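You operate a simulated robot arm through the tools that you are given. There is no shell and no other tool. Be economical: measure what you need, move in short steps, check, and stop when the job is done.

Carry out the task below with a simulated two-armed robot. There is one attempt and no reset: what you move stays moved.

Task
Put one of the brass sleeves from the low shelf of the right rack on the grey cover. Put the 8 mm clean muffler from the top of the steel table on the top of the right tool cabinet and the 12 mm clean muffler in the inside of the square green tray. Carry the blue tote with both arms and set it on the left end of the cabinet worktop. Any order will do. Set down upright: clean muffler.

It is judged by the outcome, as a careful person would: the job done as asked, and still so three seconds after it is handed in. It fails if anything else is knocked over, pushed out of place, dropped, spilled or broken. Lids that push on must go on centred and level and be pressed home; caps that screw on are set level and turned clockwise until they are tight.

Robot
Two 7-joint arms with two-finger parallel grippers on one trunk, on a base that drives. Base frame: it is fixed to the floor where the robot stands at the start and does not move with it; the origin is under the middle of the robot, x ahead of it, y to its left, z up. Lengths are in cm, angles in degrees, forces in N, time in s.
The left shoulder is at the start at [11, 16.9, 149.2], the right one opposite. With the tool pointing down near the work surface each hand reaches from about 10 to 62 cm from the robot's upright axis, wherever it stands, measured 20 degrees to its own side. Places, roughly: blue tote [-950, 825, 100]; clean muffler [-925, 775, 100]; inside of the square green tray (20x16 cm) [-1072, 784, 86]; left end of the cabinet worktop [-1050, 1100, 90]; top of the right tool cabinet [-470, 700, 90]. Payload 1.57 kg a hand.
The tool frame of a hand sits at the grasp point between the pads (the TCP): z along the fingers, y along the line on which they close. The tips reach 3 cm beyond it. The gripper opens to 8 cm. The fingers are 1.7 cm wide and 1.2 cm thick; the gripper's body (4 by 8.2 cm) begins 8 cm behind the TCP.
Orientation is that of the tool frame in the base frame, as a unit quaternion [x, y, z, w]. With the fingers straight down and closing along the base's y, the tool's x points along the base's -x, its y along +y and its z along -z.

Tools
- The arms move only by the tool arm_command. It takes "left_rows", "right_rows" or both (then of equal length, played together; a hand with none holds still); each is a list of rows, each an object of numbers (a shift or turn left out is 0, a gripper value left out holds the last): "ax", "ay", "az": the turn, a rotation vector about the base's x, y, z in units of 8 degrees (1.0 is 8 degrees); "x", "y", "z": the shift along the base's x, y, z in units of 50 mm (1.0 is 50 mm); "gripper": the closure in counts, from 0 (fully open) to 255 (shut). In form: [{"ax": .., "ay": .., "az": .., "x": .., "y": .., "z": .., "gripper": ..}, ...]. A call has 1 to 8 rows; each row shifts and turns the commanded pose from where the row before left it. A call with a number of a shift or a turn outside -1 to 1 is refused whole. A row lasts 0.2 s, in which the tool goes at most 5 cm and 8.6 degrees; a call with a longer step from one row to the next is refused whole, and so is a gripper value outside its range. A pose out of reach is approached as far as the arm can. The call stops where the force on the tool passes 40 N (or 10 N more than at its start, if that is more) or the arm is blocked; 0.2 s more then pass. The fingers move at their own pace (about 7.2 cm/s each) and stop on an object; they squeeze with about 33 N. The grip force told is the motor's: it shows also when the fingers shut on nothing. Time passes only in rows, and 0.2 s behind the last, so rows that do not move let the fingers close. It gives the time, the measured TCP pose, the force on the tool (base axes), the opening and the grip force at its end, in the units of the frame above (readings bear some noise), with the torque about the TCP (base axes, N m) and any sound that the robot's microphone picked up, and new pictures: "views" is both (left out), scene, wrist or none (wrist: the cameras of the hands that moved).
- Cameras (640 x 400 px; columns grow to the right, rows downward): "scene" is now at [13.31, -1.16, 165.22]; the picture's right is [-0.21, -0.98, 0.00], its down [-0.91, 0.20, -0.36] and it looks along [0.35, -0.08, -0.93] (base axes); focal length 258 px, centre (320, 200). "left" rides on the left gripper at [7.2, 0.7, -12.2] in its tool frame; the picture's right is [-0.09, 1.00, 0.00], its down [-0.84, -0.08, -0.54] and it looks along [-0.54, -0.05, 0.84] (tool axes); focal length 238 px, centre (320, 200). "right" rides on the right gripper at [7.2, -0.7, -12.2] in its tool frame; the picture's right is [0.09, 1.00, 0.00], its down [-0.84, 0.08, -0.54] and it looks along [-0.54, 0.05, 0.84] (tool axes); focal length 238 px, centre (320, 200). There is no depth. A picture from a camera that has moved, and an enlarged one, comes with that camera's place and axes in the base frame and with its lens.
- move_column(by): slides the trunk up (or, below 0, down) by that many cm; the arms and the scene camera ride with it, the base frame stays. It gives what a move gives, with no picture.
- steer(legs): drives the robot by 1 to 6 legs, each [ahead, left, turn to the left] in cm, cm and degrees, along the robot's own axes; the way and the turn of a leg run together, so that a leg with both is an arc; at most 150 cm and 180 degrees a leg. The arms and the cameras ride along, it lands a little off, and it stops where it bumps. It gives what a move gives, and a new picture of the scene camera.
- pan_tilt(pan, tilt): turns the head with the scene camera to pan (to the left, within 86 degrees either way) and tilt (down, from -29 to 69), counted from straight ahead of the robot. It gives what a move gives, and a new picture of the scene camera.
- close_up(camera, box): a new picture of the part [left, top, right, bottom] of that camera's present view, enlarged. No time passes.
- job_done(): hands the job in; it is judged then, once.

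Work in short steps. Places have to be worked out from the pictures, the camera data and where the tool is seen: move nearer, look again, correct. Check each grasp and each placing, and mend what went wrong. You have 165 turns and 260 pictures in all, those below and enlarged ones among them. Open the grippers and draw the arms clear of the work before you hand the job in, unless the task says otherwise.

The tools are called after "Request:" as name(argument=value, ...) on one line, values as JSON. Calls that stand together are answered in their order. arm_command: Moves the arms, as the interface text tells. Its arguments: {"type":"object","properties":{"left_rows":{"type":"array","items":{"type":"object","properties":{"ax":{"type":"number"},"ay":{"type":"number"},"az":{"type":"number"},"x":{"type":"number"},"y":{"type":"number"},"z":{"type":"number"},"gripper":{"type":"number"}}}},"right_rows":{"type":"array","items":{"type":"object","properties":{"ax":{"type":"number"},"ay":{"type":"number"},"az":{"type":"number"},"x":{"type":"number"},"y":{"type":"number"},"z":{"type":"number"},"gripper":{"type":"number"}}}},"views":{"type":"string","enum":["both","scene","wrist","none"]}},"required":[]} The other tools are called the same way: move_column (by) slides the trunk up or down; steer (legs) drives the base; pan_tilt (pan, tilt) turns the head that bears the scene camera; close_up (camera, box) takes an enlarged picture of a part of a camera's view; job_done () hands the job in.

At the start:

```text
time_s: 0.0
left_ee_pos: [32.6, 14.22, 85.63]
left_tool_rot: [-0.001, 1.0, -0.001, 0.0]
left_wrist_force: [0.4, -0.4, 0.5]
left_torque: [-0.02, 0.0, 0.02]
left_grip_width: 8.02
left_grasp_force: 0.1
right_ee_pos: [39.79, -17.44, 92.89]
right_tool_rot: [0.0, 1.0, 0.0, -0.001]
right_wrist_force: [-0.4, 0.0, -1.0]
right_torque: [-0.03, 0.01, 0.0]
right_grip_width: 8.0
right_grasp_force: 0.0
trunk travel left (down, up): [-80.6, 8.4]
robot x, y, heading: [-0.03, -0.0, -0.1]
head pan, tilt: [-12.2, 68.8]
```

scene: 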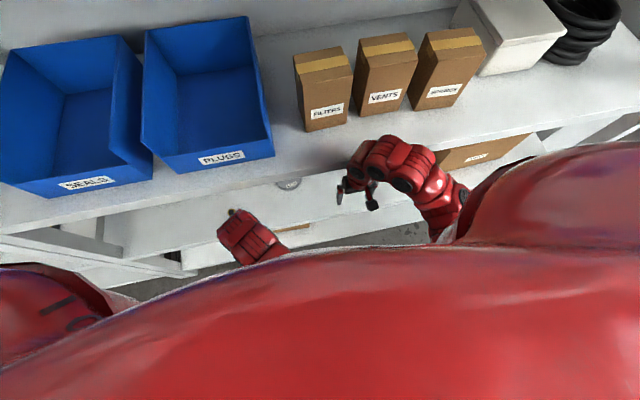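
right: 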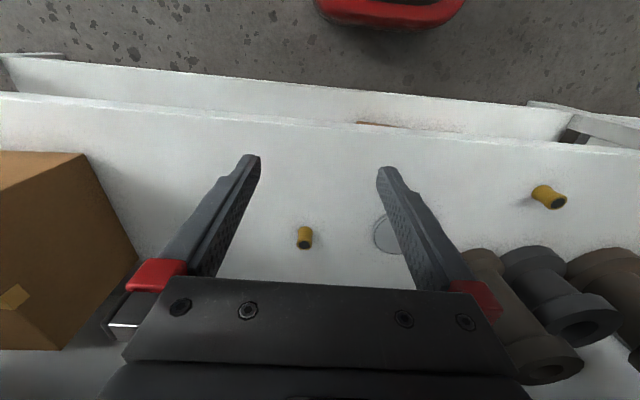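
left: 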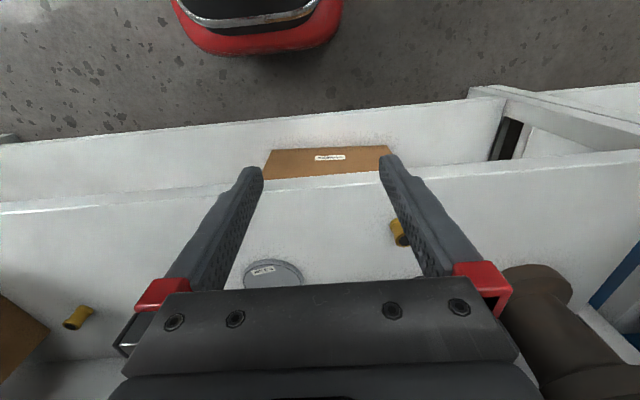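

The sleeves (yellow) and a grey disc are seen on a shelf below, at about z 63. I look around with the head first to judge the rack.

Request:
pan_tilt(pan=0, tilt=40)

Request:
close_up(camera="right", box=[200, 100, 640, 375])

Request:
close_up(camera="left", box=[0, 130, 440, 400])

```text
time_s: 0.9
left_ee_pos: [32.58, 14.17, 85.54]
left_tool_rot: [0.0, 1.0, -0.001, 0.001]
left_wrist_force: [-0.3, -0.2, 0.4]
left_torque: [0.02, -0.02, 0.02]
left_grip_width: 8.0
left_grasp_force: 0.0
right_ee_pos: [39.69, -17.43, 92.9]
right_tool_rot: [-0.001, 1.0, 0.0, 0.0]
right_wrist_force: [-0.3, 0.6, -0.7]
right_torque: [-0.01, 0.0, 0.02]
right_grip_width: 7.99
right_grasp_force: 0.1
trunk travel left (down, up): [-80.6, 8.4]
robot x, y, heading: [-0.34, -0.02, 0.2]
head pan, tilt: [0.0, 40.0]
camera scene: at [16.34, 0.02, 168.82], right [0.0, -1.0, 0.0], down [-0.64, 0.0, -0.77], along [0.77, 0.0, -0.64], focal length 258 px, centre (320, 200)
```

scene: 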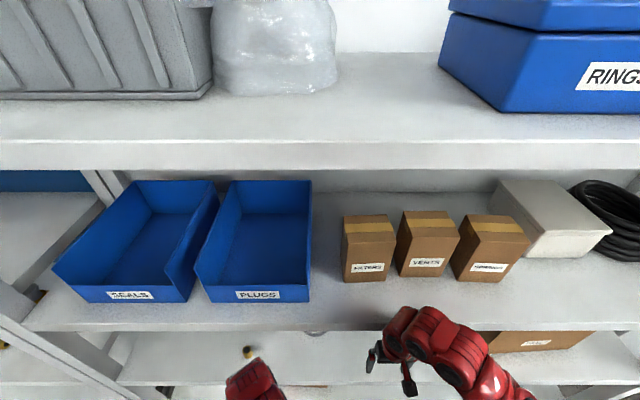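

```text
1.45 times, centred on (420, 238) of right
camera zoom: at [32.67, -17.95, 105.15], right [-0.09, 1.0, 0.0], down [0.84, 0.08, 0.54], along [0.54, 0.05, -0.84], focal length 347 px, centre (174, 146)
```

zoom: 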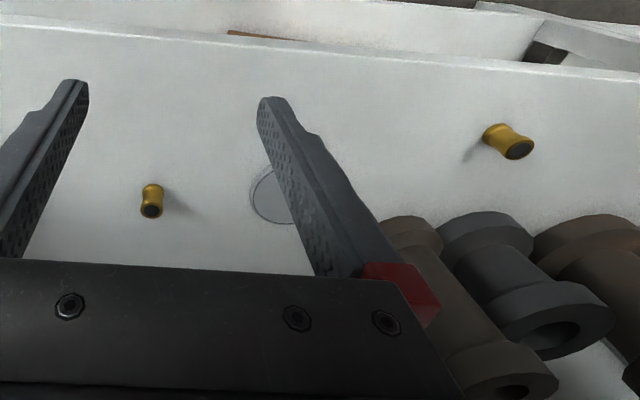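

```text
1.45 times, centred on (220, 265) of left
camera zoom: at [25.38, 14.85, 97.91], right [0.09, 1.0, 0.0], down [0.84, -0.08, 0.54], along [0.54, -0.05, -0.84], focal length 347 px, centre (466, 106)
```

zoom: 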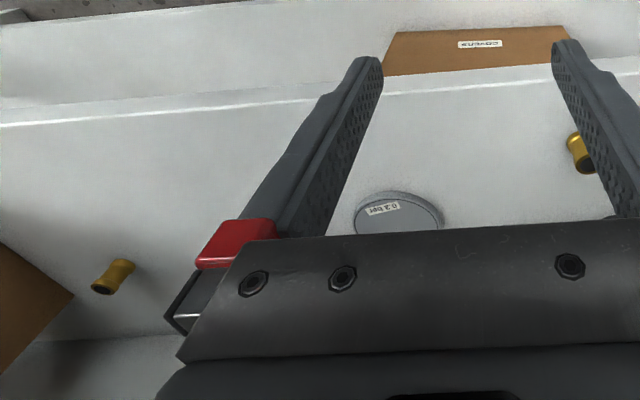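

Several sleeves stand upright on the low shelf (z≈65): one near (51, 24.5), and the grey cover near (64.5, 2). The middle shelf's underside is near z 101, so I back off a bit and lower the trunk to work in under it.

Request:
steer(legs=[[-15, 0, 0]])

Request:
move_column(by=-20)

Request:
arm_command(left_rows=[{"z": 0.8}, {"z": 0.8}, {"z": 0.8}, {"z": 0.8}, {"z": 0.8}], right_rows=[{"z": 0.8, "x": -0.3}, {"z": 0.8, "x": -0.3}, {"z": 0.8, "x": -0.3}, {"z": 0.8, "x": -0.3}, {"z": 0.8, "x": -0.3}], views="none")

Request:
move_column(by=-25)

Request:
pan_tilt(pan=0, tilt=35)

```text
time_s: 2.3
left_ee_pos: [17.94, 14.33, 85.67]
left_tool_rot: [-0.001, 1.0, 0.0, -0.001]
left_wrist_force: [-0.3, 0.1, 0.4]
left_torque: [0.0, 0.0, 0.01]
left_grip_width: 8.01
left_grasp_force: 0.1
right_ee_pos: [25.3, -17.26, 92.86]
right_tool_rot: [-0.001, 1.0, 0.001, -0.001]
right_wrist_force: [0.0, 1.3, 0.1]
right_torque: [0.0, 0.01, -0.01]
right_grip_width: 8.0
right_grasp_force: 0.0
trunk travel left (down, up): [-80.6, 8.4]
robot x, y, heading: [-14.76, -0.07, -0.1]
head pan, tilt: [0.0, 40.0]
camera scene: at [1.84, 0.04, 168.81], right [0.0, -1.0, 0.0], down [-0.64, 0.0, -0.77], along [0.77, 0.0, -0.64], focal length 258 px, centre (320, 200)
```

scene: 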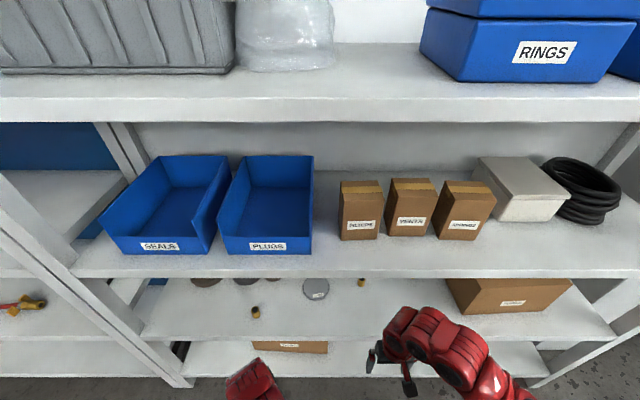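

```text
time_s: 4.5
left_ee_pos: [17.83, 14.2, 65.63]
left_tool_rot: [0.0, 1.0, 0.0, 0.0]
left_wrist_force: [-0.2, 0.3, 0.1]
left_torque: [0.01, -0.01, -0.02]
left_grip_width: 8.0
left_grasp_force: 0.0
right_ee_pos: [25.16, -17.42, 72.84]
right_tool_rot: [-0.001, 1.0, 0.0, 0.001]
right_wrist_force: [-0.5, 0.2, -0.3]
right_torque: [0.04, -0.02, 0.01]
right_grip_width: 8.0
right_grasp_force: 0.1
trunk travel left (down, up): [-60.6, 28.4]
robot x, y, heading: [-15.04, 0.03, 0.3]
head pan, tilt: [0.0, 40.0]
```

```text
time_s: 5.7
left_ee_pos: [23.83, 13.65, 73.93]
left_tool_rot: [-0.002, 1.0, 0.001, -0.002]
left_wrist_force: [0.4, 0.0, 0.6]
left_torque: [0.0, 0.03, -0.01]
left_grip_width: 7.98
left_grasp_force: 0.0
left hand out of reach, approached as far as the arm can: row 1, 2, 3, 4, 5
right_ee_pos: [26.44, -17.92, 82.35]
right_tool_rot: [0.003, 1.0, 0.005, 0.0]
right_wrist_force: [-0.3, -0.4, -0.1]
right_torque: [-0.01, 0.0, -0.05]
right_grip_width: 7.99
right_grasp_force: 0.1
right hand out of reach, approached as far as the arm can: row 1, 2, 3, 4, 5
trunk travel left (down, up): [-60.6, 28.4]
robot x, y, heading: [-14.39, -0.26, 0.1]
head pan, tilt: [0.0, 40.0]
```

```text
time_s: 8.2
left_ee_pos: [23.72, 13.54, 49.0]
left_tool_rot: [0.0, 1.0, 0.001, -0.001]
left_wrist_force: [-1.3, -1.3, 0.0]
left_torque: [-0.02, 0.0, 0.0]
left_grip_width: 7.99
left_grasp_force: 0.0
right_ee_pos: [26.56, -18.0, 57.35]
right_tool_rot: [0.003, 1.0, 0.004, 0.001]
right_wrist_force: [-0.1, 0.6, 0.3]
right_torque: [-0.01, -0.02, -0.02]
right_grip_width: 7.99
right_grasp_force: 0.1
trunk travel left (down, up): [-35.6, 53.4]
robot x, y, heading: [-14.79, -0.15, -0.0]
head pan, tilt: [0.0, 40.0]
```

```text
time_s: 8.9
left_ee_pos: [23.78, 13.47, 48.9]
left_tool_rot: [0.0, 1.0, 0.001, -0.002]
left_wrist_force: [-0.6, -1.1, 0.5]
left_torque: [0.0, 0.02, 0.01]
left_grip_width: 8.01
left_grasp_force: 0.0
right_ee_pos: [26.55, -17.98, 57.29]
right_tool_rot: [0.003, 1.0, 0.005, 0.001]
right_wrist_force: [-1.0, -0.5, 0.5]
right_torque: [0.03, 0.03, 0.04]
right_grip_width: 7.99
right_grasp_force: 0.1
trunk travel left (down, up): [-35.6, 53.4]
robot x, y, heading: [-15.02, 0.09, 0.1]
head pan, tilt: [0.0, 35.0]
camera scene: at [2.02, 0.05, 124.58], right [0.0, -1.0, 0.0], down [-0.57, 0.0, -0.82], along [0.82, 0.0, -0.57], focal length 258 px, centre (320, 200)
```

scene: 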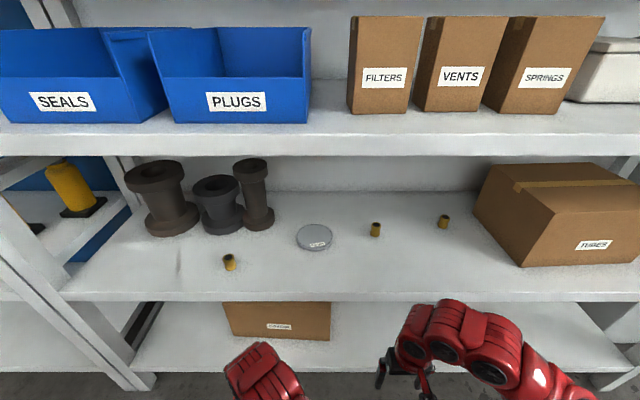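

Geometry agrees: shelf top z≈65.4, front edge x≈45, sleeve B ≈ (51.8, 26), cover ≈ (65.3, 2). I tilt the left hand forward and raise it, and draw the right hand back.

Request:
arm_command(left_rows=[{"ay": -1, "z": 0.8, "x": 0.2}, {"ay": -1, "z": 0.8, "x": 0.2}, {"ay": -1, "z": 0.8, "x": 0.2}, {"ay": -1, "z": 0.8, "x": 0.2}, {"ay": -1, "z": 0.8, "x": 0.2}, {"z": 0.8, "x": 0.2}, {"z": 0.8, "y": 0.6}, {"z": 0.4, "y": 0.6}], right_rows=[{"x": -0.4}, {"x": -0.4}, {"x": -0.4}, {"x": -0.4}, {}, {}, {}, {}], views="both")

```text
time_s: 10.7
left_ee_pos: [30.01, 23.92, 62.65]
left_tool_rot: [0.011, 0.997, 0.017, 0.07]
left_wrist_force: [0.2, 0.0, 0.2]
left_torque: [-0.02, -0.01, 0.02]
left_grip_width: 8.0
left_grasp_force: 0.0
left hand out of reach, approached as far as the arm can: row 1, 2, 3, 4, 5, 7, 8
right_ee_pos: [26.54, -17.82, 57.38]
right_tool_rot: [0.003, 1.0, 0.005, 0.001]
right_wrist_force: [-0.3, 0.2, 0.1]
right_torque: [0.0, -0.02, 0.03]
right_grip_width: 8.02
right_grasp_force: 0.0
right hand out of reach, approached as far as the arm can: row 1, 2, 3, 4
trunk travel left (down, up): [-35.6, 53.4]
robot x, y, heading: [-14.68, 0.19, 0.1]
head pan, tilt: [0.0, 35.0]
camera scene: at [2.03, 0.08, 124.58], right [0.0, -1.0, 0.0], down [-0.57, 0.0, -0.82], along [0.82, 0.0, -0.57], focal length 258 px, centre (320, 200)
camera right: at [19.32, -18.5, 69.6], right [-0.09, 1.0, 0.01], down [0.84, 0.07, 0.54], along [0.54, 0.05, -0.84], focal length 238 px, centre (320, 200)
camera left: at [21.09, 24.38, 73.99], right [0.11, 0.99, 0.05], down [0.75, -0.12, 0.65], along [0.65, -0.04, -0.76], focal length 238 px, centre (320, 200)
```

scene: 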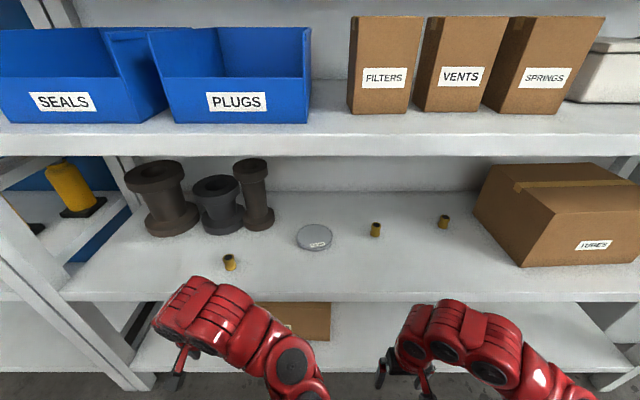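
right: 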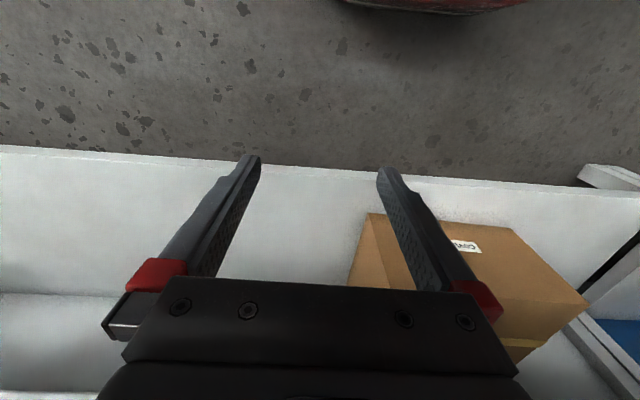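
left: 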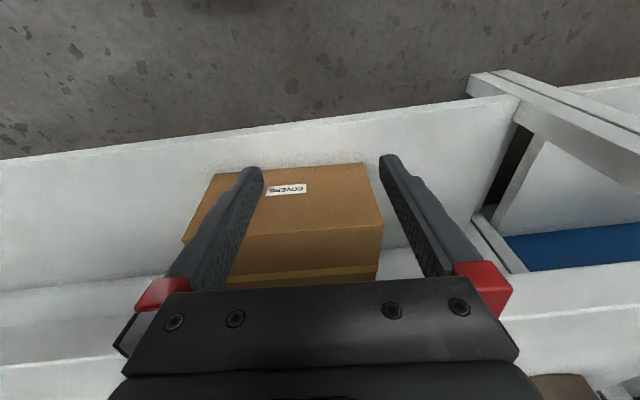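

The folded arm can't come closer to the shoulder; it has to be stretched out ahead. I back off 25 cm, extend the left arm tilted forward, then drive in.

Request:
steer(legs=[[-25, 0, 0]])

Request:
arm_command(left_rows=[{"x": 1}, {"x": 1, "ay": -0.5}, {"x": 0.6, "z": 0.5, "ay": -1}, {"x": 0.4, "z": 0.8, "ay": -1}, {"z": 0.8, "x": 0.2, "ay": -1}, {"z": 0.7, "ay": -0.5}, {"z": 0.7}], views="scene")

```text
time_s: 12.5
left_ee_pos: [4.81, 23.84, 62.78]
left_tool_rot: [0.012, 0.997, 0.017, 0.07]
left_wrist_force: [-0.8, 0.3, 0.2]
left_torque: [0.0, -0.01, -0.01]
left_grip_width: 8.01
left_grasp_force: 0.0
right_ee_pos: [1.46, -18.03, 57.4]
right_tool_rot: [0.004, 1.0, 0.005, 0.002]
right_wrist_force: [-0.5, 0.3, 0.0]
right_torque: [0.0, -0.01, -0.02]
right_grip_width: 8.02
right_grasp_force: 0.0
trunk travel left (down, up): [-35.6, 53.4]
robot x, y, heading: [-39.76, 0.1, -0.2]
head pan, tilt: [0.0, 35.0]
camera scene: at [-23.17, -0.01, 124.6], right [0.0, -1.0, 0.0], down [-0.57, 0.0, -0.82], along [0.82, 0.0, -0.57], focal length 258 px, centre (320, 200)
```

scene: 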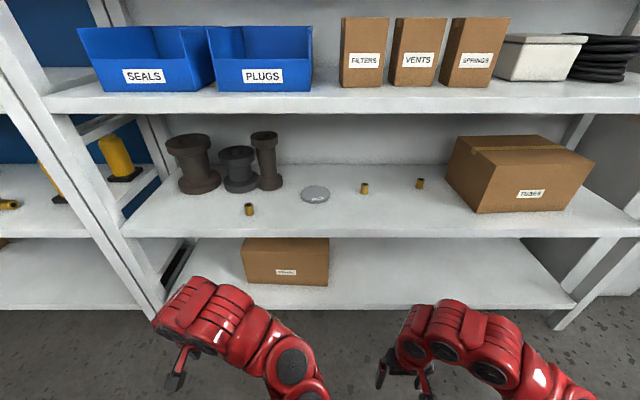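

```text
time_s: 14.1
left_ee_pos: [16.74, 23.69, 75.59]
left_tool_rot: [0.007, 0.956, 0.02, 0.291]
left_wrist_force: [0.3, 0.9, -0.1]
left_torque: [0.02, 0.0, 0.01]
left_grip_width: 7.99
left_grasp_force: 0.2
left hand out of reach, approached as far as the arm can: row 1, 5, 6
right_ee_pos: [1.32, -18.0, 57.2]
right_tool_rot: [0.004, 1.0, 0.005, 0.001]
right_wrist_force: [-0.4, 0.3, -0.2]
right_torque: [0.01, -0.02, 0.01]
right_grip_width: 7.98
right_grasp_force: 0.1
trunk travel left (down, up): [-35.6, 53.4]
robot x, y, heading: [-40.33, -0.11, 0.0]
head pan, tilt: [0.0, 35.0]
camera scene: at [-23.13, -0.02, 124.59], right [0.0, -1.0, 0.0], down [-0.57, 0.0, -0.82], along [0.82, 0.0, -0.57], focal length 258 px, centre (320, 200)
```

scene: 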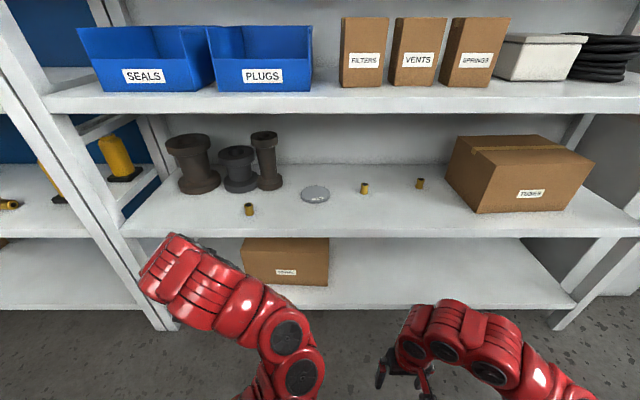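

Left hand is now tilted 34° at z 75.6. I extend a little more, tilt to ~40°, and drive forward until the hand is just ahead of the shelf edge.

Request:
arm_command(left_rows=[{"x": 0.6, "ay": -0.4, "z": -0.1}, {"x": 0.6, "ay": -0.4, "z": -0.2}, {}], views="none")

Request:
steer(legs=[[17, 0, 0]])

Request:
close_up(camera="left", box=[0, 0, 640, 400])

```text
time_s: 14.9
left_ee_pos: [22.59, 23.49, 74.12]
left_tool_rot: [0.007, 0.938, 0.02, 0.345]
left_wrist_force: [-0.1, -0.2, 0.2]
left_torque: [0.0, 0.01, 0.0]
left_grip_width: 8.0
left_grasp_force: 0.0
right_ee_pos: [1.43, -18.03, 57.24]
right_tool_rot: [0.004, 1.0, 0.004, 0.001]
right_wrist_force: [-0.5, 0.0, -0.5]
right_torque: [0.03, -0.02, 0.02]
right_grip_width: 8.01
right_grasp_force: 0.0
trunk travel left (down, up): [-35.6, 53.4]
robot x, y, heading: [-39.75, 0.23, -0.2]
head pan, tilt: [0.0, 35.0]
```

```text
time_s: 16.4
left_ee_pos: [39.59, 23.43, 74.1]
left_tool_rot: [0.006, 0.939, 0.021, 0.344]
left_wrist_force: [-0.4, 0.8, -0.1]
left_torque: [-0.01, 0.0, -0.01]
left_grip_width: 8.0
left_grasp_force: 0.0
right_ee_pos: [18.31, -18.06, 57.22]
right_tool_rot: [0.004, 1.0, 0.005, 0.001]
right_wrist_force: [-0.6, -0.2, 0.2]
right_torque: [0.02, 0.03, 0.0]
right_grip_width: 8.01
right_grasp_force: 0.1
trunk travel left (down, up): [-35.6, 53.4]
robot x, y, heading: [-22.71, 0.08, 0.2]
head pan, tilt: [0.0, 35.0]
camera scene: at [-5.99, -0.03, 124.57], right [0.0, -1.0, 0.0], down [-0.57, 0.0, -0.82], along [0.82, 0.0, -0.57], focal length 258 px, centre (320, 200)
```

scene: 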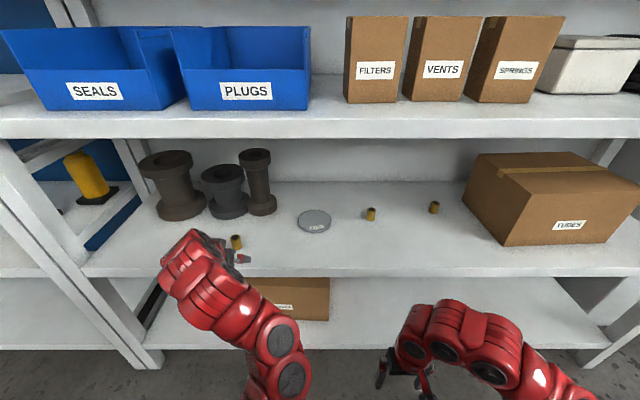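

```text
1.00 times, centred on (320, 200) of left (not enlarged: the box is as wide or as high as the picture)
camera zoom: at [26.3, 23.89, 78.92], right [0.07, 0.99, 0.1], down [0.29, -0.12, 0.95], along [0.95, -0.04, -0.3], focal length 238 px, centre (320, 200)
```

zoom: 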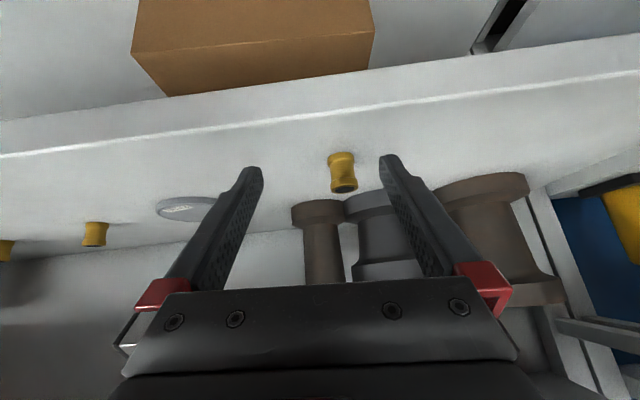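

Sleeve B seen from the wrist camera: base about (52.8, 25.7), top z≈69.5. I move above it and then down along the tool axis.

Request:
arm_command(left_rows=[{"x": 0.5, "y": 0.23}, {"x": 0.6, "y": 0.23}, {"x": 0.5}, {}], views="wrist")

```text
time_s: 17.4
left_ee_pos: [47.72, 25.66, 74.06]
left_tool_rot: [0.007, 0.939, 0.02, 0.344]
left_wrist_force: [-0.3, -0.7, -0.6]
left_torque: [-0.04, 0.0, -0.03]
left_grip_width: 8.02
left_grasp_force: 0.1
right_ee_pos: [18.4, -18.01, 57.31]
right_tool_rot: [0.005, 1.0, 0.005, 0.001]
right_wrist_force: [0.4, 0.4, 0.6]
right_torque: [-0.02, 0.01, -0.01]
right_grip_width: 8.01
right_grasp_force: 0.0
trunk travel left (down, up): [-35.6, 53.4]
robot x, y, heading: [-23.08, 0.14, 0.0]
head pan, tilt: [0.0, 35.0]
camera left: at [34.24, 26.18, 78.78], right [0.07, 0.99, 0.1], down [0.29, -0.12, 0.95], along [0.96, -0.04, -0.29], focal length 238 px, centre (320, 200)
```

left: 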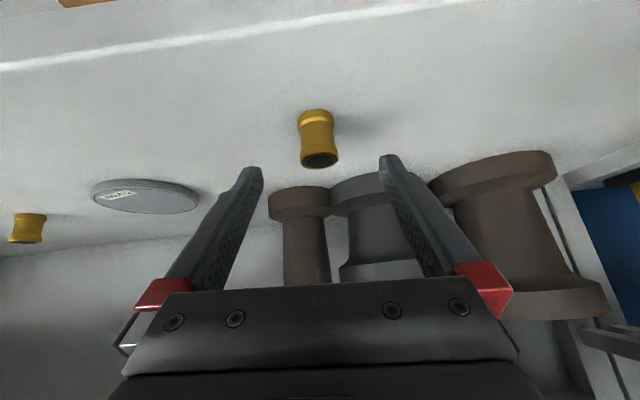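

Sleeve confirmed at (52.7, 25.8). Descending along the tool axis and closing.

Request:
arm_command(left_rows=[{"x": 0.3, "z": -0.34}, {"x": 0.3, "z": -0.34}, {"x": 0.3, "z": -0.34}, {}, {"gripper": 255}, {"gripper": 255}, {"gripper": 255}, {"gripper": 255}], views="wrist")

```text
time_s: 19.2
left_ee_pos: [52.24, 25.93, 68.95]
left_tool_rot: [0.007, 0.939, 0.02, 0.344]
left_wrist_force: [-0.1, 0.4, 1.5]
left_torque: [0.0, 0.02, -0.02]
left_grip_width: 3.05
left_grasp_force: 32.6
right_ee_pos: [18.32, -18.16, 57.28]
right_tool_rot: [0.005, 1.0, 0.005, 0.001]
right_wrist_force: [0.1, -0.4, -0.3]
right_torque: [0.0, -0.02, -0.04]
right_grip_width: 7.97
right_grasp_force: 0.1
trunk travel left (down, up): [-35.6, 53.4]
robot x, y, heading: [-22.67, -0.38, 0.3]
head pan, tilt: [0.0, 35.0]
camera left: at [38.85, 26.33, 73.75], right [0.07, 0.99, 0.1], down [0.29, -0.12, 0.95], along [0.95, -0.04, -0.29], focal length 238 px, centre (320, 200)
```

left: 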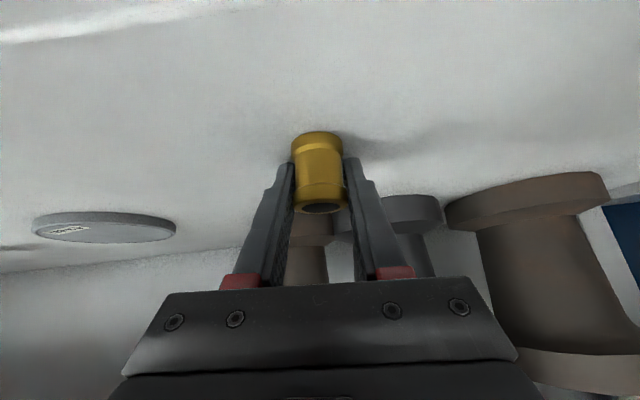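

Sleeve gripped (3.05 cm). Lift and carry sideways to in front of the cover.

Request:
arm_command(left_rows=[{"z": 0.5}, {"z": 0.6}, {"y": -0.8}, {"y": -0.8}, {"y": -0.8}, {"y": -0.8}, {"y": -0.8}, {"y": -0.7}], views="both")

```text
time_s: 21.0
left_ee_pos: [52.1, 2.36, 74.45]
left_tool_rot: [0.007, 0.939, 0.021, 0.343]
left_wrist_force: [0.2, 0.5, -0.9]
left_torque: [-0.01, -0.01, 0.0]
left_grip_width: 3.04
left_grasp_force: 32.5
right_ee_pos: [18.4, -18.06, 57.34]
right_tool_rot: [0.004, 1.0, 0.004, 0.001]
right_wrist_force: [-0.1, -0.3, 0.1]
right_torque: [-0.07, -0.01, 0.0]
right_grip_width: 8.01
right_grasp_force: 0.2
trunk travel left (down, up): [-35.6, 53.4]
robot x, y, heading: [-22.83, 0.03, -0.0]
head pan, tilt: [0.0, 35.0]
camera scene: at [-6.07, -0.07, 124.58], right [0.0, -1.0, 0.0], down [-0.57, 0.0, -0.82], along [0.82, 0.0, -0.57], focal length 258 px, centre (320, 200)
camera left: at [38.71, 2.79, 79.27], right [0.07, 0.99, 0.1], down [0.29, -0.12, 0.95], along [0.95, -0.04, -0.3], focal length 238 px, centre (320, 200)
```

scene: 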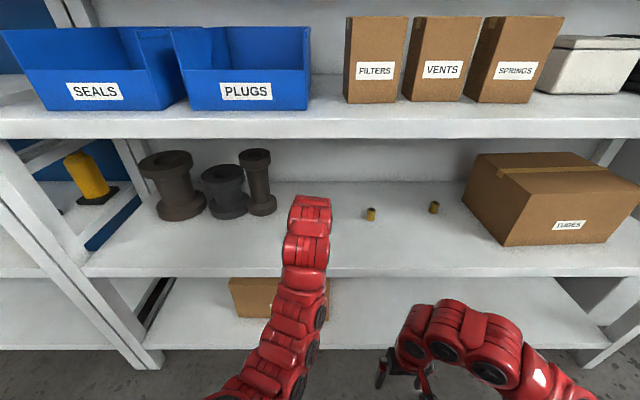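
left: 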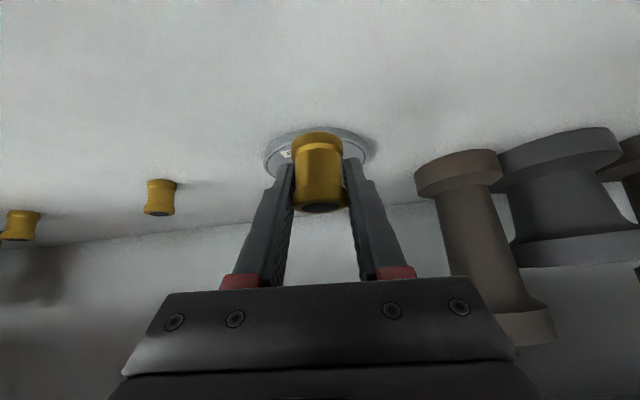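

Cover centre ≈ (65, 2.2). Moving forward over it, then check the sleeve against the cover.

Request:
arm_command(left_rows=[{"x": 0.6}, {"x": 0.6}, {"x": 0.6}, {"x": 0.62}, {}], views="wrist")

```text
time_s: 22.2
left_ee_pos: [64.2, 2.23, 74.49]
left_tool_rot: [0.007, 0.939, 0.019, 0.344]
left_wrist_force: [0.3, -0.9, 0.0]
left_torque: [0.0, 0.0, -0.02]
left_grip_width: 3.04
left_grasp_force: 32.6
right_ee_pos: [18.35, -17.97, 57.38]
right_tool_rot: [0.004, 1.0, 0.004, 0.0]
right_wrist_force: [0.6, -0.1, 0.3]
right_torque: [0.02, 0.0, -0.04]
right_grip_width: 8.02
right_grasp_force: 0.0
trunk travel left (down, up): [-35.6, 53.4]
robot x, y, heading: [-22.94, 0.03, 0.2]
head pan, tilt: [0.0, 35.0]
camera left: at [50.86, 2.67, 79.27], right [0.07, 0.99, 0.1], down [0.29, -0.12, 0.95], along [0.95, -0.04, -0.3], focal length 238 px, centre (320, 200)
```

left: 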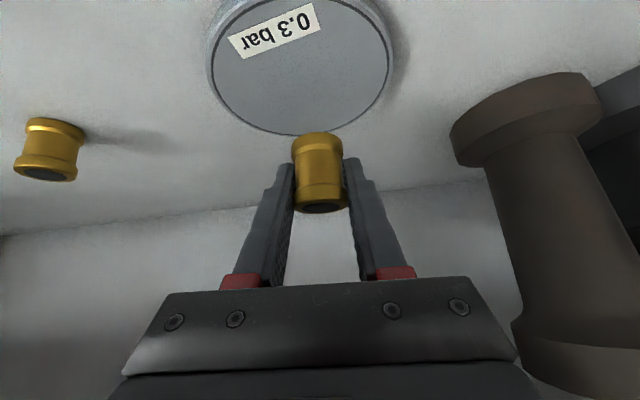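

Cover centre ≈ (64, 2). Shift back 0.7 cm and lower gently.

Request:
arm_command(left_rows=[{"x": -0.14, "y": -0.03}, {"z": -0.3}, {"z": -0.3}, {"z": -0.06}, {"z": -0.06}, {}], views="wrist")

```text
time_s: 23.6
left_ee_pos: [63.44, 2.21, 70.97]
left_tool_rot: [0.006, 0.939, 0.021, 0.344]
left_wrist_force: [0.0, -0.9, -1.1]
left_torque: [0.0, 0.0, -0.02]
left_grip_width: 3.05
left_grasp_force: 32.3
right_ee_pos: [18.34, -18.18, 57.44]
right_tool_rot: [0.005, 1.0, 0.005, 0.001]
right_wrist_force: [0.3, -0.5, -0.1]
right_torque: [0.02, -0.02, -0.01]
right_grip_width: 8.01
right_grasp_force: 0.0
trunk travel left (down, up): [-35.6, 53.4]
robot x, y, heading: [-22.73, -0.13, -0.1]
head pan, tilt: [0.0, 35.0]
camera left: at [50.1, 2.58, 75.76], right [0.07, 0.99, 0.1], down [0.29, -0.12, 0.95], along [0.95, -0.04, -0.3], focal length 238 px, centre (320, 200)
```

left: 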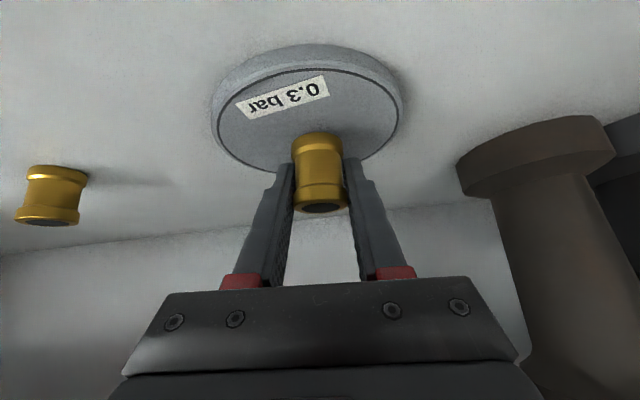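

The sleeve is over the cover middle; cover top ≈ z 67. Lower in small steps until contact.

Request:
arm_command(left_rows=[{"z": -0.03, "y": -0.04}, {"z": -0.03}, {}], views="wrist")

```text
time_s: 24.4
left_ee_pos: [63.56, 2.01, 70.49]
left_tool_rot: [0.007, 0.939, 0.021, 0.343]
left_wrist_force: [1.1, -1.1, -2.0]
left_torque: [0.01, 0.01, 0.0]
left_grip_width: 3.04
left_grasp_force: 32.6
right_ee_pos: [18.32, -18.09, 57.33]
right_tool_rot: [0.004, 1.0, 0.005, 0.001]
right_wrist_force: [-0.8, -0.1, 0.4]
right_torque: [-0.04, 0.01, -0.02]
right_grip_width: 8.01
right_grasp_force: 0.1
trunk travel left (down, up): [-35.6, 53.4]
robot x, y, heading: [-22.47, -0.15, -0.1]
head pan, tilt: [0.0, 35.0]
camera left: at [50.13, 2.38, 75.49], right [0.07, 0.99, 0.1], down [0.29, -0.12, 0.95], along [0.95, -0.04, -0.29], focal length 238 px, centre (320, 200)
```

left: 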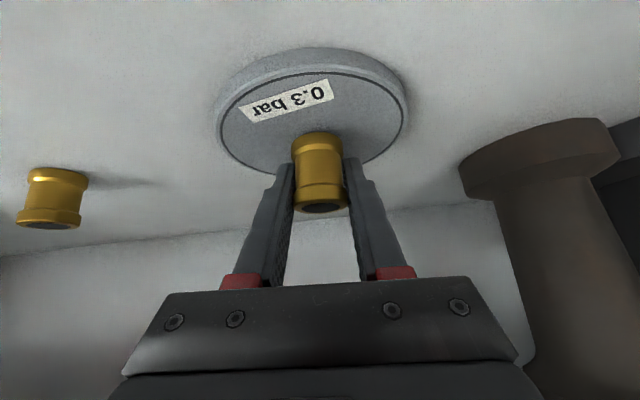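

No clear contact yet; continue down in 1 mm steps.

Request:
arm_command(left_rows=[{"z": -0.03}, {"z": -0.02}, {}], views="none")

```text
time_s: 25.2
left_ee_pos: [63.43, 1.98, 70.43]
left_tool_rot: [0.007, 0.939, 0.02, 0.343]
left_wrist_force: [0.5, 0.0, -1.7]
left_torque: [0.01, 0.02, -0.05]
left_grip_width: 3.03
left_grasp_force: 33.0
right_ee_pos: [18.47, -18.04, 57.2]
right_tool_rot: [0.006, 1.0, 0.005, 0.0]
right_wrist_force: [0.0, 0.2, 0.1]
right_torque: [-0.01, 0.04, -0.01]
right_grip_width: 8.02
right_grasp_force: 0.0
trunk travel left (down, up): [-35.6, 53.4]
robot x, y, heading: [-22.29, 0.28, -0.0]
head pan, tilt: [0.0, 35.0]
```

Height may be stalling; one more step to confirm.

Request:
arm_command(left_rows=[{"z": -0.05}, {}, {}], views="wrist")

```text
time_s: 26.0
left_ee_pos: [63.6, 1.94, 70.08]
left_tool_rot: [0.007, 0.939, 0.02, 0.343]
left_wrist_force: [-0.2, -0.4, -1.8]
left_torque: [0.03, -0.02, 0.02]
left_grip_width: 3.04
left_grasp_force: 32.6
right_ee_pos: [18.34, -18.14, 57.31]
right_tool_rot: [0.006, 1.0, 0.005, 0.001]
right_wrist_force: [-0.1, 0.3, 0.5]
right_torque: [0.03, 0.0, 0.01]
right_grip_width: 8.01
right_grasp_force: 0.1
trunk travel left (down, up): [-35.6, 53.4]
robot x, y, heading: [-22.41, 0.23, 0.1]
head pan, tilt: [0.0, 35.0]
camera left: at [50.12, 2.36, 74.98], right [0.07, 0.99, 0.1], down [0.29, -0.12, 0.95], along [0.95, -0.04, -0.29], focal length 238 px, centre (320, 200)
```

left: 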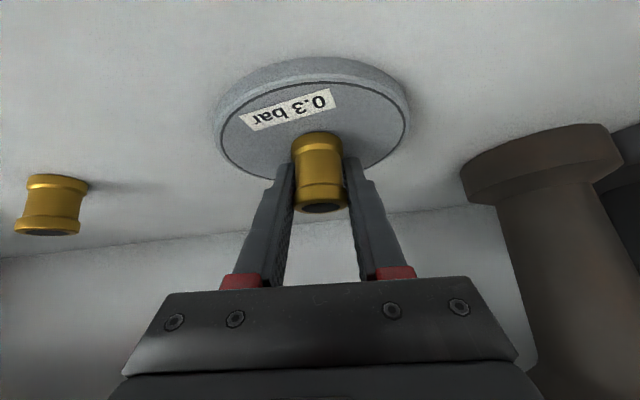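

Still free; continue.

Request:
arm_command(left_rows=[{"z": -0.04}, {"z": -0.04}, {"z": -0.04}, {}], views="wrist")

```text
time_s: 27.0
left_ee_pos: [63.47, 2.01, 70.16]
left_tool_rot: [0.006, 0.937, 0.021, 0.348]
left_wrist_force: [4.0, 3.2, 22.4]
left_torque: [-0.27, 0.0, 0.01]
left_grip_width: 3.04
left_grasp_force: 33.2
right_ee_pos: [18.26, -18.05, 57.46]
right_tool_rot: [0.005, 1.0, 0.004, 0.002]
right_wrist_force: [0.3, -0.9, 0.9]
right_torque: [0.0, 0.02, 0.0]
right_grip_width: 8.01
right_grasp_force: 0.1
trunk travel left (down, up): [-35.6, 53.4]
robot x, y, heading: [-22.81, -0.1, 0.1]
head pan, tilt: [0.0, 35.0]
camera left: at [50.11, 2.35, 74.73], right [0.07, 0.99, 0.1], down [0.28, -0.12, 0.95], along [0.96, -0.04, -0.29], focal length 238 px, centre (320, 200)
```

left: 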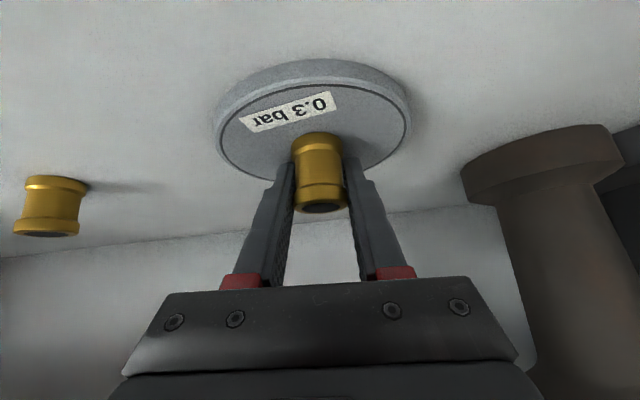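

Contact (22 N). Relieve the load and open.

Request:
arm_command(left_rows=[{"z": 0.1}, {"gripper": 120}, {"gripper": 0}, {"gripper": 0}, {}], views="wrist")

```text
time_s: 28.2
left_ee_pos: [63.55, 1.9, 70.05]
left_tool_rot: [0.006, 0.939, 0.021, 0.344]
left_wrist_force: [-1.3, 3.8, 7.3]
left_torque: [-0.19, -0.06, -0.02]
left_grip_width: 7.62
left_grasp_force: 0.1
right_ee_pos: [18.31, -18.14, 57.42]
right_tool_rot: [0.005, 1.0, 0.004, 0.002]
right_wrist_force: [1.0, -0.6, -1.0]
right_torque: [-0.01, -0.04, -0.01]
right_grip_width: 8.02
right_grasp_force: 0.1
trunk travel left (down, up): [-35.6, 53.4]
robot x, y, heading: [-22.73, -0.01, 0.0]
head pan, tilt: [0.0, 35.0]
camera left: at [50.13, 2.29, 74.9], right [0.07, 0.99, 0.1], down [0.29, -0.12, 0.95], along [0.96, -0.04, -0.29], focal length 238 px, centre (320, 200)
```

left: 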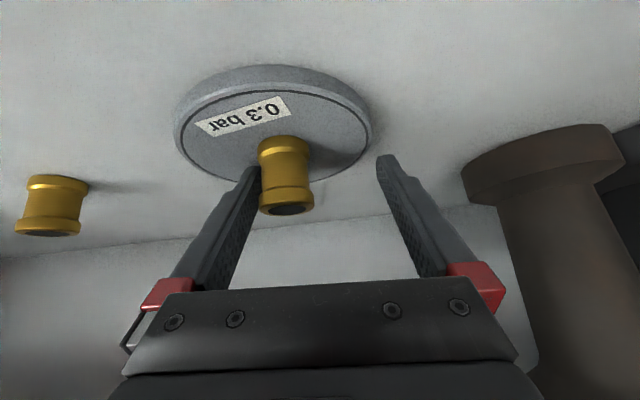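

The left fingertip rested on the cover and dragged cover and sleeve ~2 cm toward -y while opening. I lift straight up and look.

Request:
arm_command(left_rows=[{"z": 0.15, "y": 0.02}, {"z": 0.3}, {"z": 0.5}, {"z": 0.3, "x": -0.4}, {}], views="wrist")

```text
time_s: 29.4
left_ee_pos: [61.65, 2.07, 76.3]
left_tool_rot: [0.007, 0.939, 0.021, 0.344]
left_wrist_force: [-0.7, -0.8, -0.4]
left_torque: [-0.02, 0.02, 0.03]
left_grip_width: 8.0
left_grasp_force: 0.0
right_ee_pos: [18.3, -18.08, 57.41]
right_tool_rot: [0.005, 1.0, 0.004, 0.001]
right_wrist_force: [0.2, 0.2, 0.1]
right_torque: [-0.02, 0.01, -0.06]
right_grip_width: 8.01
right_grasp_force: 0.1
trunk travel left (down, up): [-35.6, 53.4]
robot x, y, heading: [-22.95, -0.12, 0.1]
head pan, tilt: [0.0, 35.0]
camera left: at [48.23, 2.46, 81.07], right [0.07, 0.99, 0.1], down [0.29, -0.12, 0.95], along [0.96, -0.04, -0.29], focal length 238 px, centre (320, 200)
```

left: 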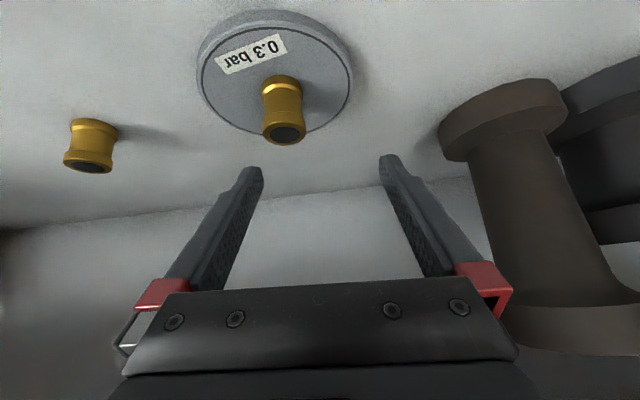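

Sleeve stands upright on the cover, near its middle. I back away from the rack, raise the trunk and look around for the route.

Request:
steer(legs=[[-60, 0, 0]])

Request:
move_column(by=40)

Request:
steer(legs=[[0, 0, 140]])

Request:
pan_tilt(pan=0, tilt=12)

```text
time_s: 31.9
left_ee_pos: [21.15, 1.72, 76.29]
left_tool_rot: [0.007, 0.938, 0.019, 0.345]
left_wrist_force: [0.8, 0.4, -0.6]
left_torque: [-0.01, -0.01, 0.01]
left_grip_width: 7.99
left_grasp_force: 0.1
right_ee_pos: [-22.13, -18.17, 57.3]
right_tool_rot: [0.005, 1.0, 0.005, 0.0]
right_wrist_force: [0.0, 0.6, -0.6]
right_torque: [-0.01, 0.04, 0.05]
right_grip_width: 8.01
right_grasp_force: 0.0
trunk travel left (down, up): [-35.6, 53.4]
robot x, y, heading: [-63.32, -0.22, 0.1]
head pan, tilt: [0.0, 35.0]
stopped in leg 1: the robot was blocked; the commanded pose is now the measured one
camera scene: at [-46.6, -0.24, 124.54], right [0.0, -1.0, 0.0], down [-0.58, 0.0, -0.82], along [0.82, 0.0, -0.58], focal length 258 px, centre (320, 200)
```

scene: 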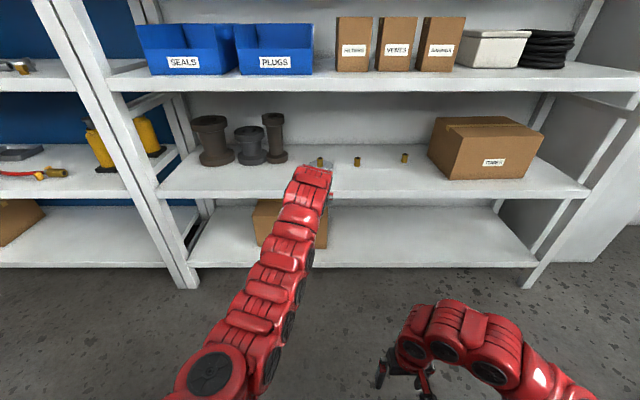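

```text
time_s: 35.7
left_ee_pos: [20.93, 1.8, 116.47]
left_tool_rot: [0.007, 0.938, 0.019, 0.347]
left_wrist_force: [0.1, -0.2, -0.6]
left_torque: [0.01, 0.04, -0.01]
left_grip_width: 8.0
left_grasp_force: 0.0
right_ee_pos: [-22.35, -18.23, 97.39]
right_tool_rot: [0.003, 1.0, 0.004, 0.001]
right_wrist_force: [0.2, 0.4, -1.0]
right_torque: [0.01, 0.0, 0.0]
right_grip_width: 7.99
right_grasp_force: 0.0
trunk travel left (down, up): [-75.6, 13.4]
robot x, y, heading: [-63.56, -0.21, -0.1]
head pan, tilt: [0.0, 35.0]
```

```text
time_s: 36.8
left_ee_pos: [21.54, 4.95, 116.66]
left_tool_rot: [-0.008, 0.938, 0.024, 0.347]
left_wrist_force: [1.0, -0.9, 0.0]
left_torque: [-0.01, 0.02, 0.01]
left_grip_width: 7.99
left_grasp_force: 0.1
right_ee_pos: [-21.04, -16.46, 97.41]
right_tool_rot: [-0.011, 1.0, 0.004, 0.0]
right_wrist_force: [-0.1, 0.0, -0.7]
right_torque: [0.01, 0.02, 0.04]
right_grip_width: 8.0
right_grasp_force: 0.0
trunk travel left (down, up): [-75.6, 13.4]
robot x, y, heading: [-62.52, -0.05, 1.7]
head pan, tilt: [0.0, 35.0]
stopped in leg 1: the robot was blocked; the commanded pose is now the measured one
camera scene: at [-46.03, 0.83, 164.57], right [0.03, -1.0, 0.0], down [-0.57, -0.02, -0.82], along [0.82, 0.03, -0.57], focal length 258 px, centre (320, 200)
```

scene: 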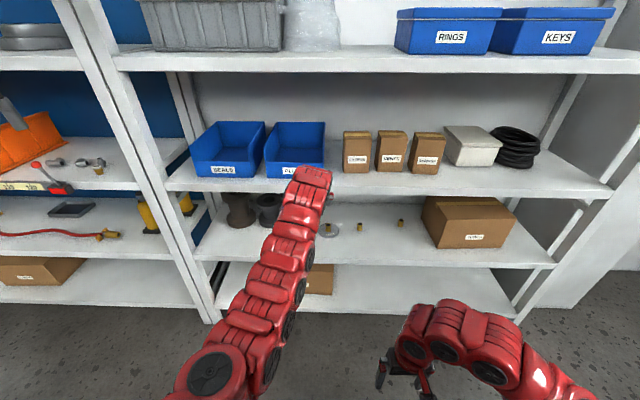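

```text
time_s: 37.7
left_ee_pos: [21.54, 4.78, 116.54]
left_tool_rot: [-0.007, 0.938, 0.025, 0.346]
left_wrist_force: [-0.9, -0.5, -0.2]
left_torque: [-0.01, -0.01, 0.0]
left_grip_width: 8.02
left_grasp_force: 0.1
right_ee_pos: [-21.05, -16.36, 97.4]
right_tool_rot: [-0.012, 1.0, 0.005, 0.001]
right_wrist_force: [0.0, 0.2, -0.1]
right_torque: [-0.02, 0.0, -0.03]
right_grip_width: 7.99
right_grasp_force: 0.0
trunk travel left (down, up): [-75.6, 13.4]
robot x, y, heading: [-62.56, -0.06, 1.8]
head pan, tilt: [0.0, 12.0]
camera scene: at [-45.64, 0.76, 168.27], right [0.03, -1.0, 0.0], down [-0.21, -0.01, -0.98], along [0.98, 0.03, -0.21], focal length 258 px, centre (320, 200)
```

scene: 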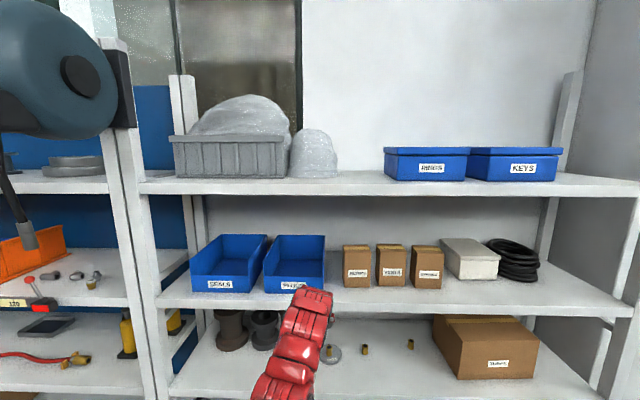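

Something behind blocked the base. I go forward a little and look to the left side.

Request:
steer(legs=[[10, 0, 0]])

Request:
pan_tilt(pan=85, tilt=20)

Request:
pan_tilt(pan=-85, tilt=20)

```text
time_s: 38.9
left_ee_pos: [31.45, 5.11, 116.62]
left_tool_rot: [-0.007, 0.937, 0.024, 0.347]
left_wrist_force: [0.1, 0.3, -0.3]
left_torque: [-0.03, 0.02, -0.01]
left_grip_width: 8.02
left_grasp_force: 0.1
right_ee_pos: [-11.34, -16.1, 97.41]
right_tool_rot: [-0.012, 1.0, 0.004, 0.0]
right_wrist_force: [-0.4, 0.2, 0.2]
right_torque: [0.0, 0.04, -0.04]
right_grip_width: 8.0
right_grasp_force: 0.0
trunk travel left (down, up): [-75.6, 13.4]
robot x, y, heading: [-53.36, 0.56, 1.8]
head pan, tilt: [0.0, 12.0]
camera scene: at [-35.74, 1.13, 168.28], right [0.03, -1.0, 0.0], down [-0.21, -0.01, -0.98], along [0.98, 0.03, -0.21], focal length 258 px, centre (320, 200)
```

scene: 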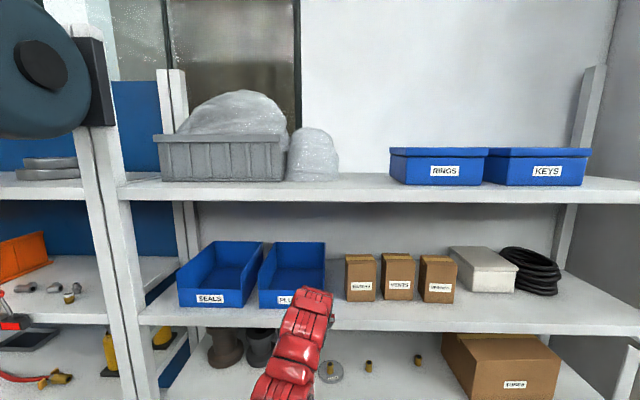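

```text
time_s: 40.5
left_ee_pos: [31.38, 5.28, 116.6]
left_tool_rot: [-0.007, 0.938, 0.024, 0.346]
left_wrist_force: [-0.1, 0.7, 0.9]
left_torque: [0.03, -0.03, -0.03]
left_grip_width: 8.0
left_grasp_force: 0.0
right_ee_pos: [-11.15, -16.15, 97.27]
right_tool_rot: [-0.012, 1.0, 0.004, 0.001]
right_wrist_force: [-0.3, -0.5, -0.3]
right_torque: [0.01, -0.03, -0.01]
right_grip_width: 8.01
right_grasp_force: 0.0
trunk travel left (down, up): [-75.6, 13.4]
robot x, y, heading: [-52.73, 0.79, 2.0]
head pan, tilt: [85.0, 20.0]
camera scene: at [-44.53, 10.11, 166.97], right [1.0, -0.05, 0.0], down [-0.02, -0.34, -0.94], along [0.05, 0.94, -0.34], focal length 258 px, centre (320, 200)
```

scene: 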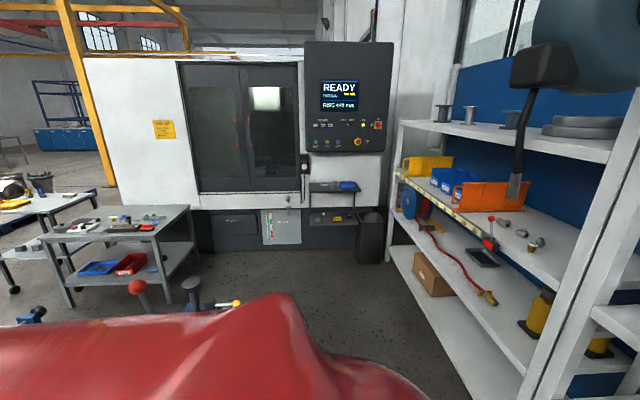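

```text
time_s: 43.0
left_ee_pos: [31.46, 5.4, 116.63]
left_tool_rot: [-0.007, 0.937, 0.024, 0.347]
left_wrist_force: [0.4, 0.2, 0.5]
left_torque: [0.02, 0.01, 0.01]
left_grip_width: 8.0
left_grasp_force: 0.1
right_ee_pos: [-11.16, -15.99, 97.38]
right_tool_rot: [-0.012, 1.0, 0.004, 0.001]
right_wrist_force: [-0.5, -0.4, -0.7]
right_torque: [0.01, -0.02, -0.01]
right_grip_width: 7.99
right_grasp_force: 0.0
trunk travel left (down, up): [-75.6, 13.4]
robot x, y, heading: [-52.91, 0.6, 1.9]
head pan, tilt: [-85.0, 20.0]
camera scene: at [-43.91, -8.43, 166.97], right [-0.99, -0.12, 0.0], down [-0.04, 0.34, -0.94], along [0.11, -0.93, -0.34], focal length 258 px, centre (320, 200)
```

scene: 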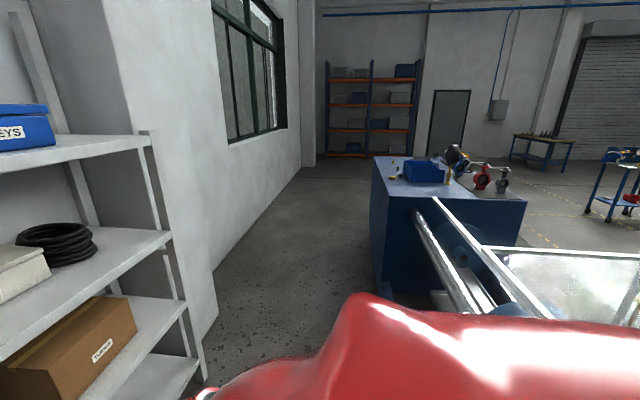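

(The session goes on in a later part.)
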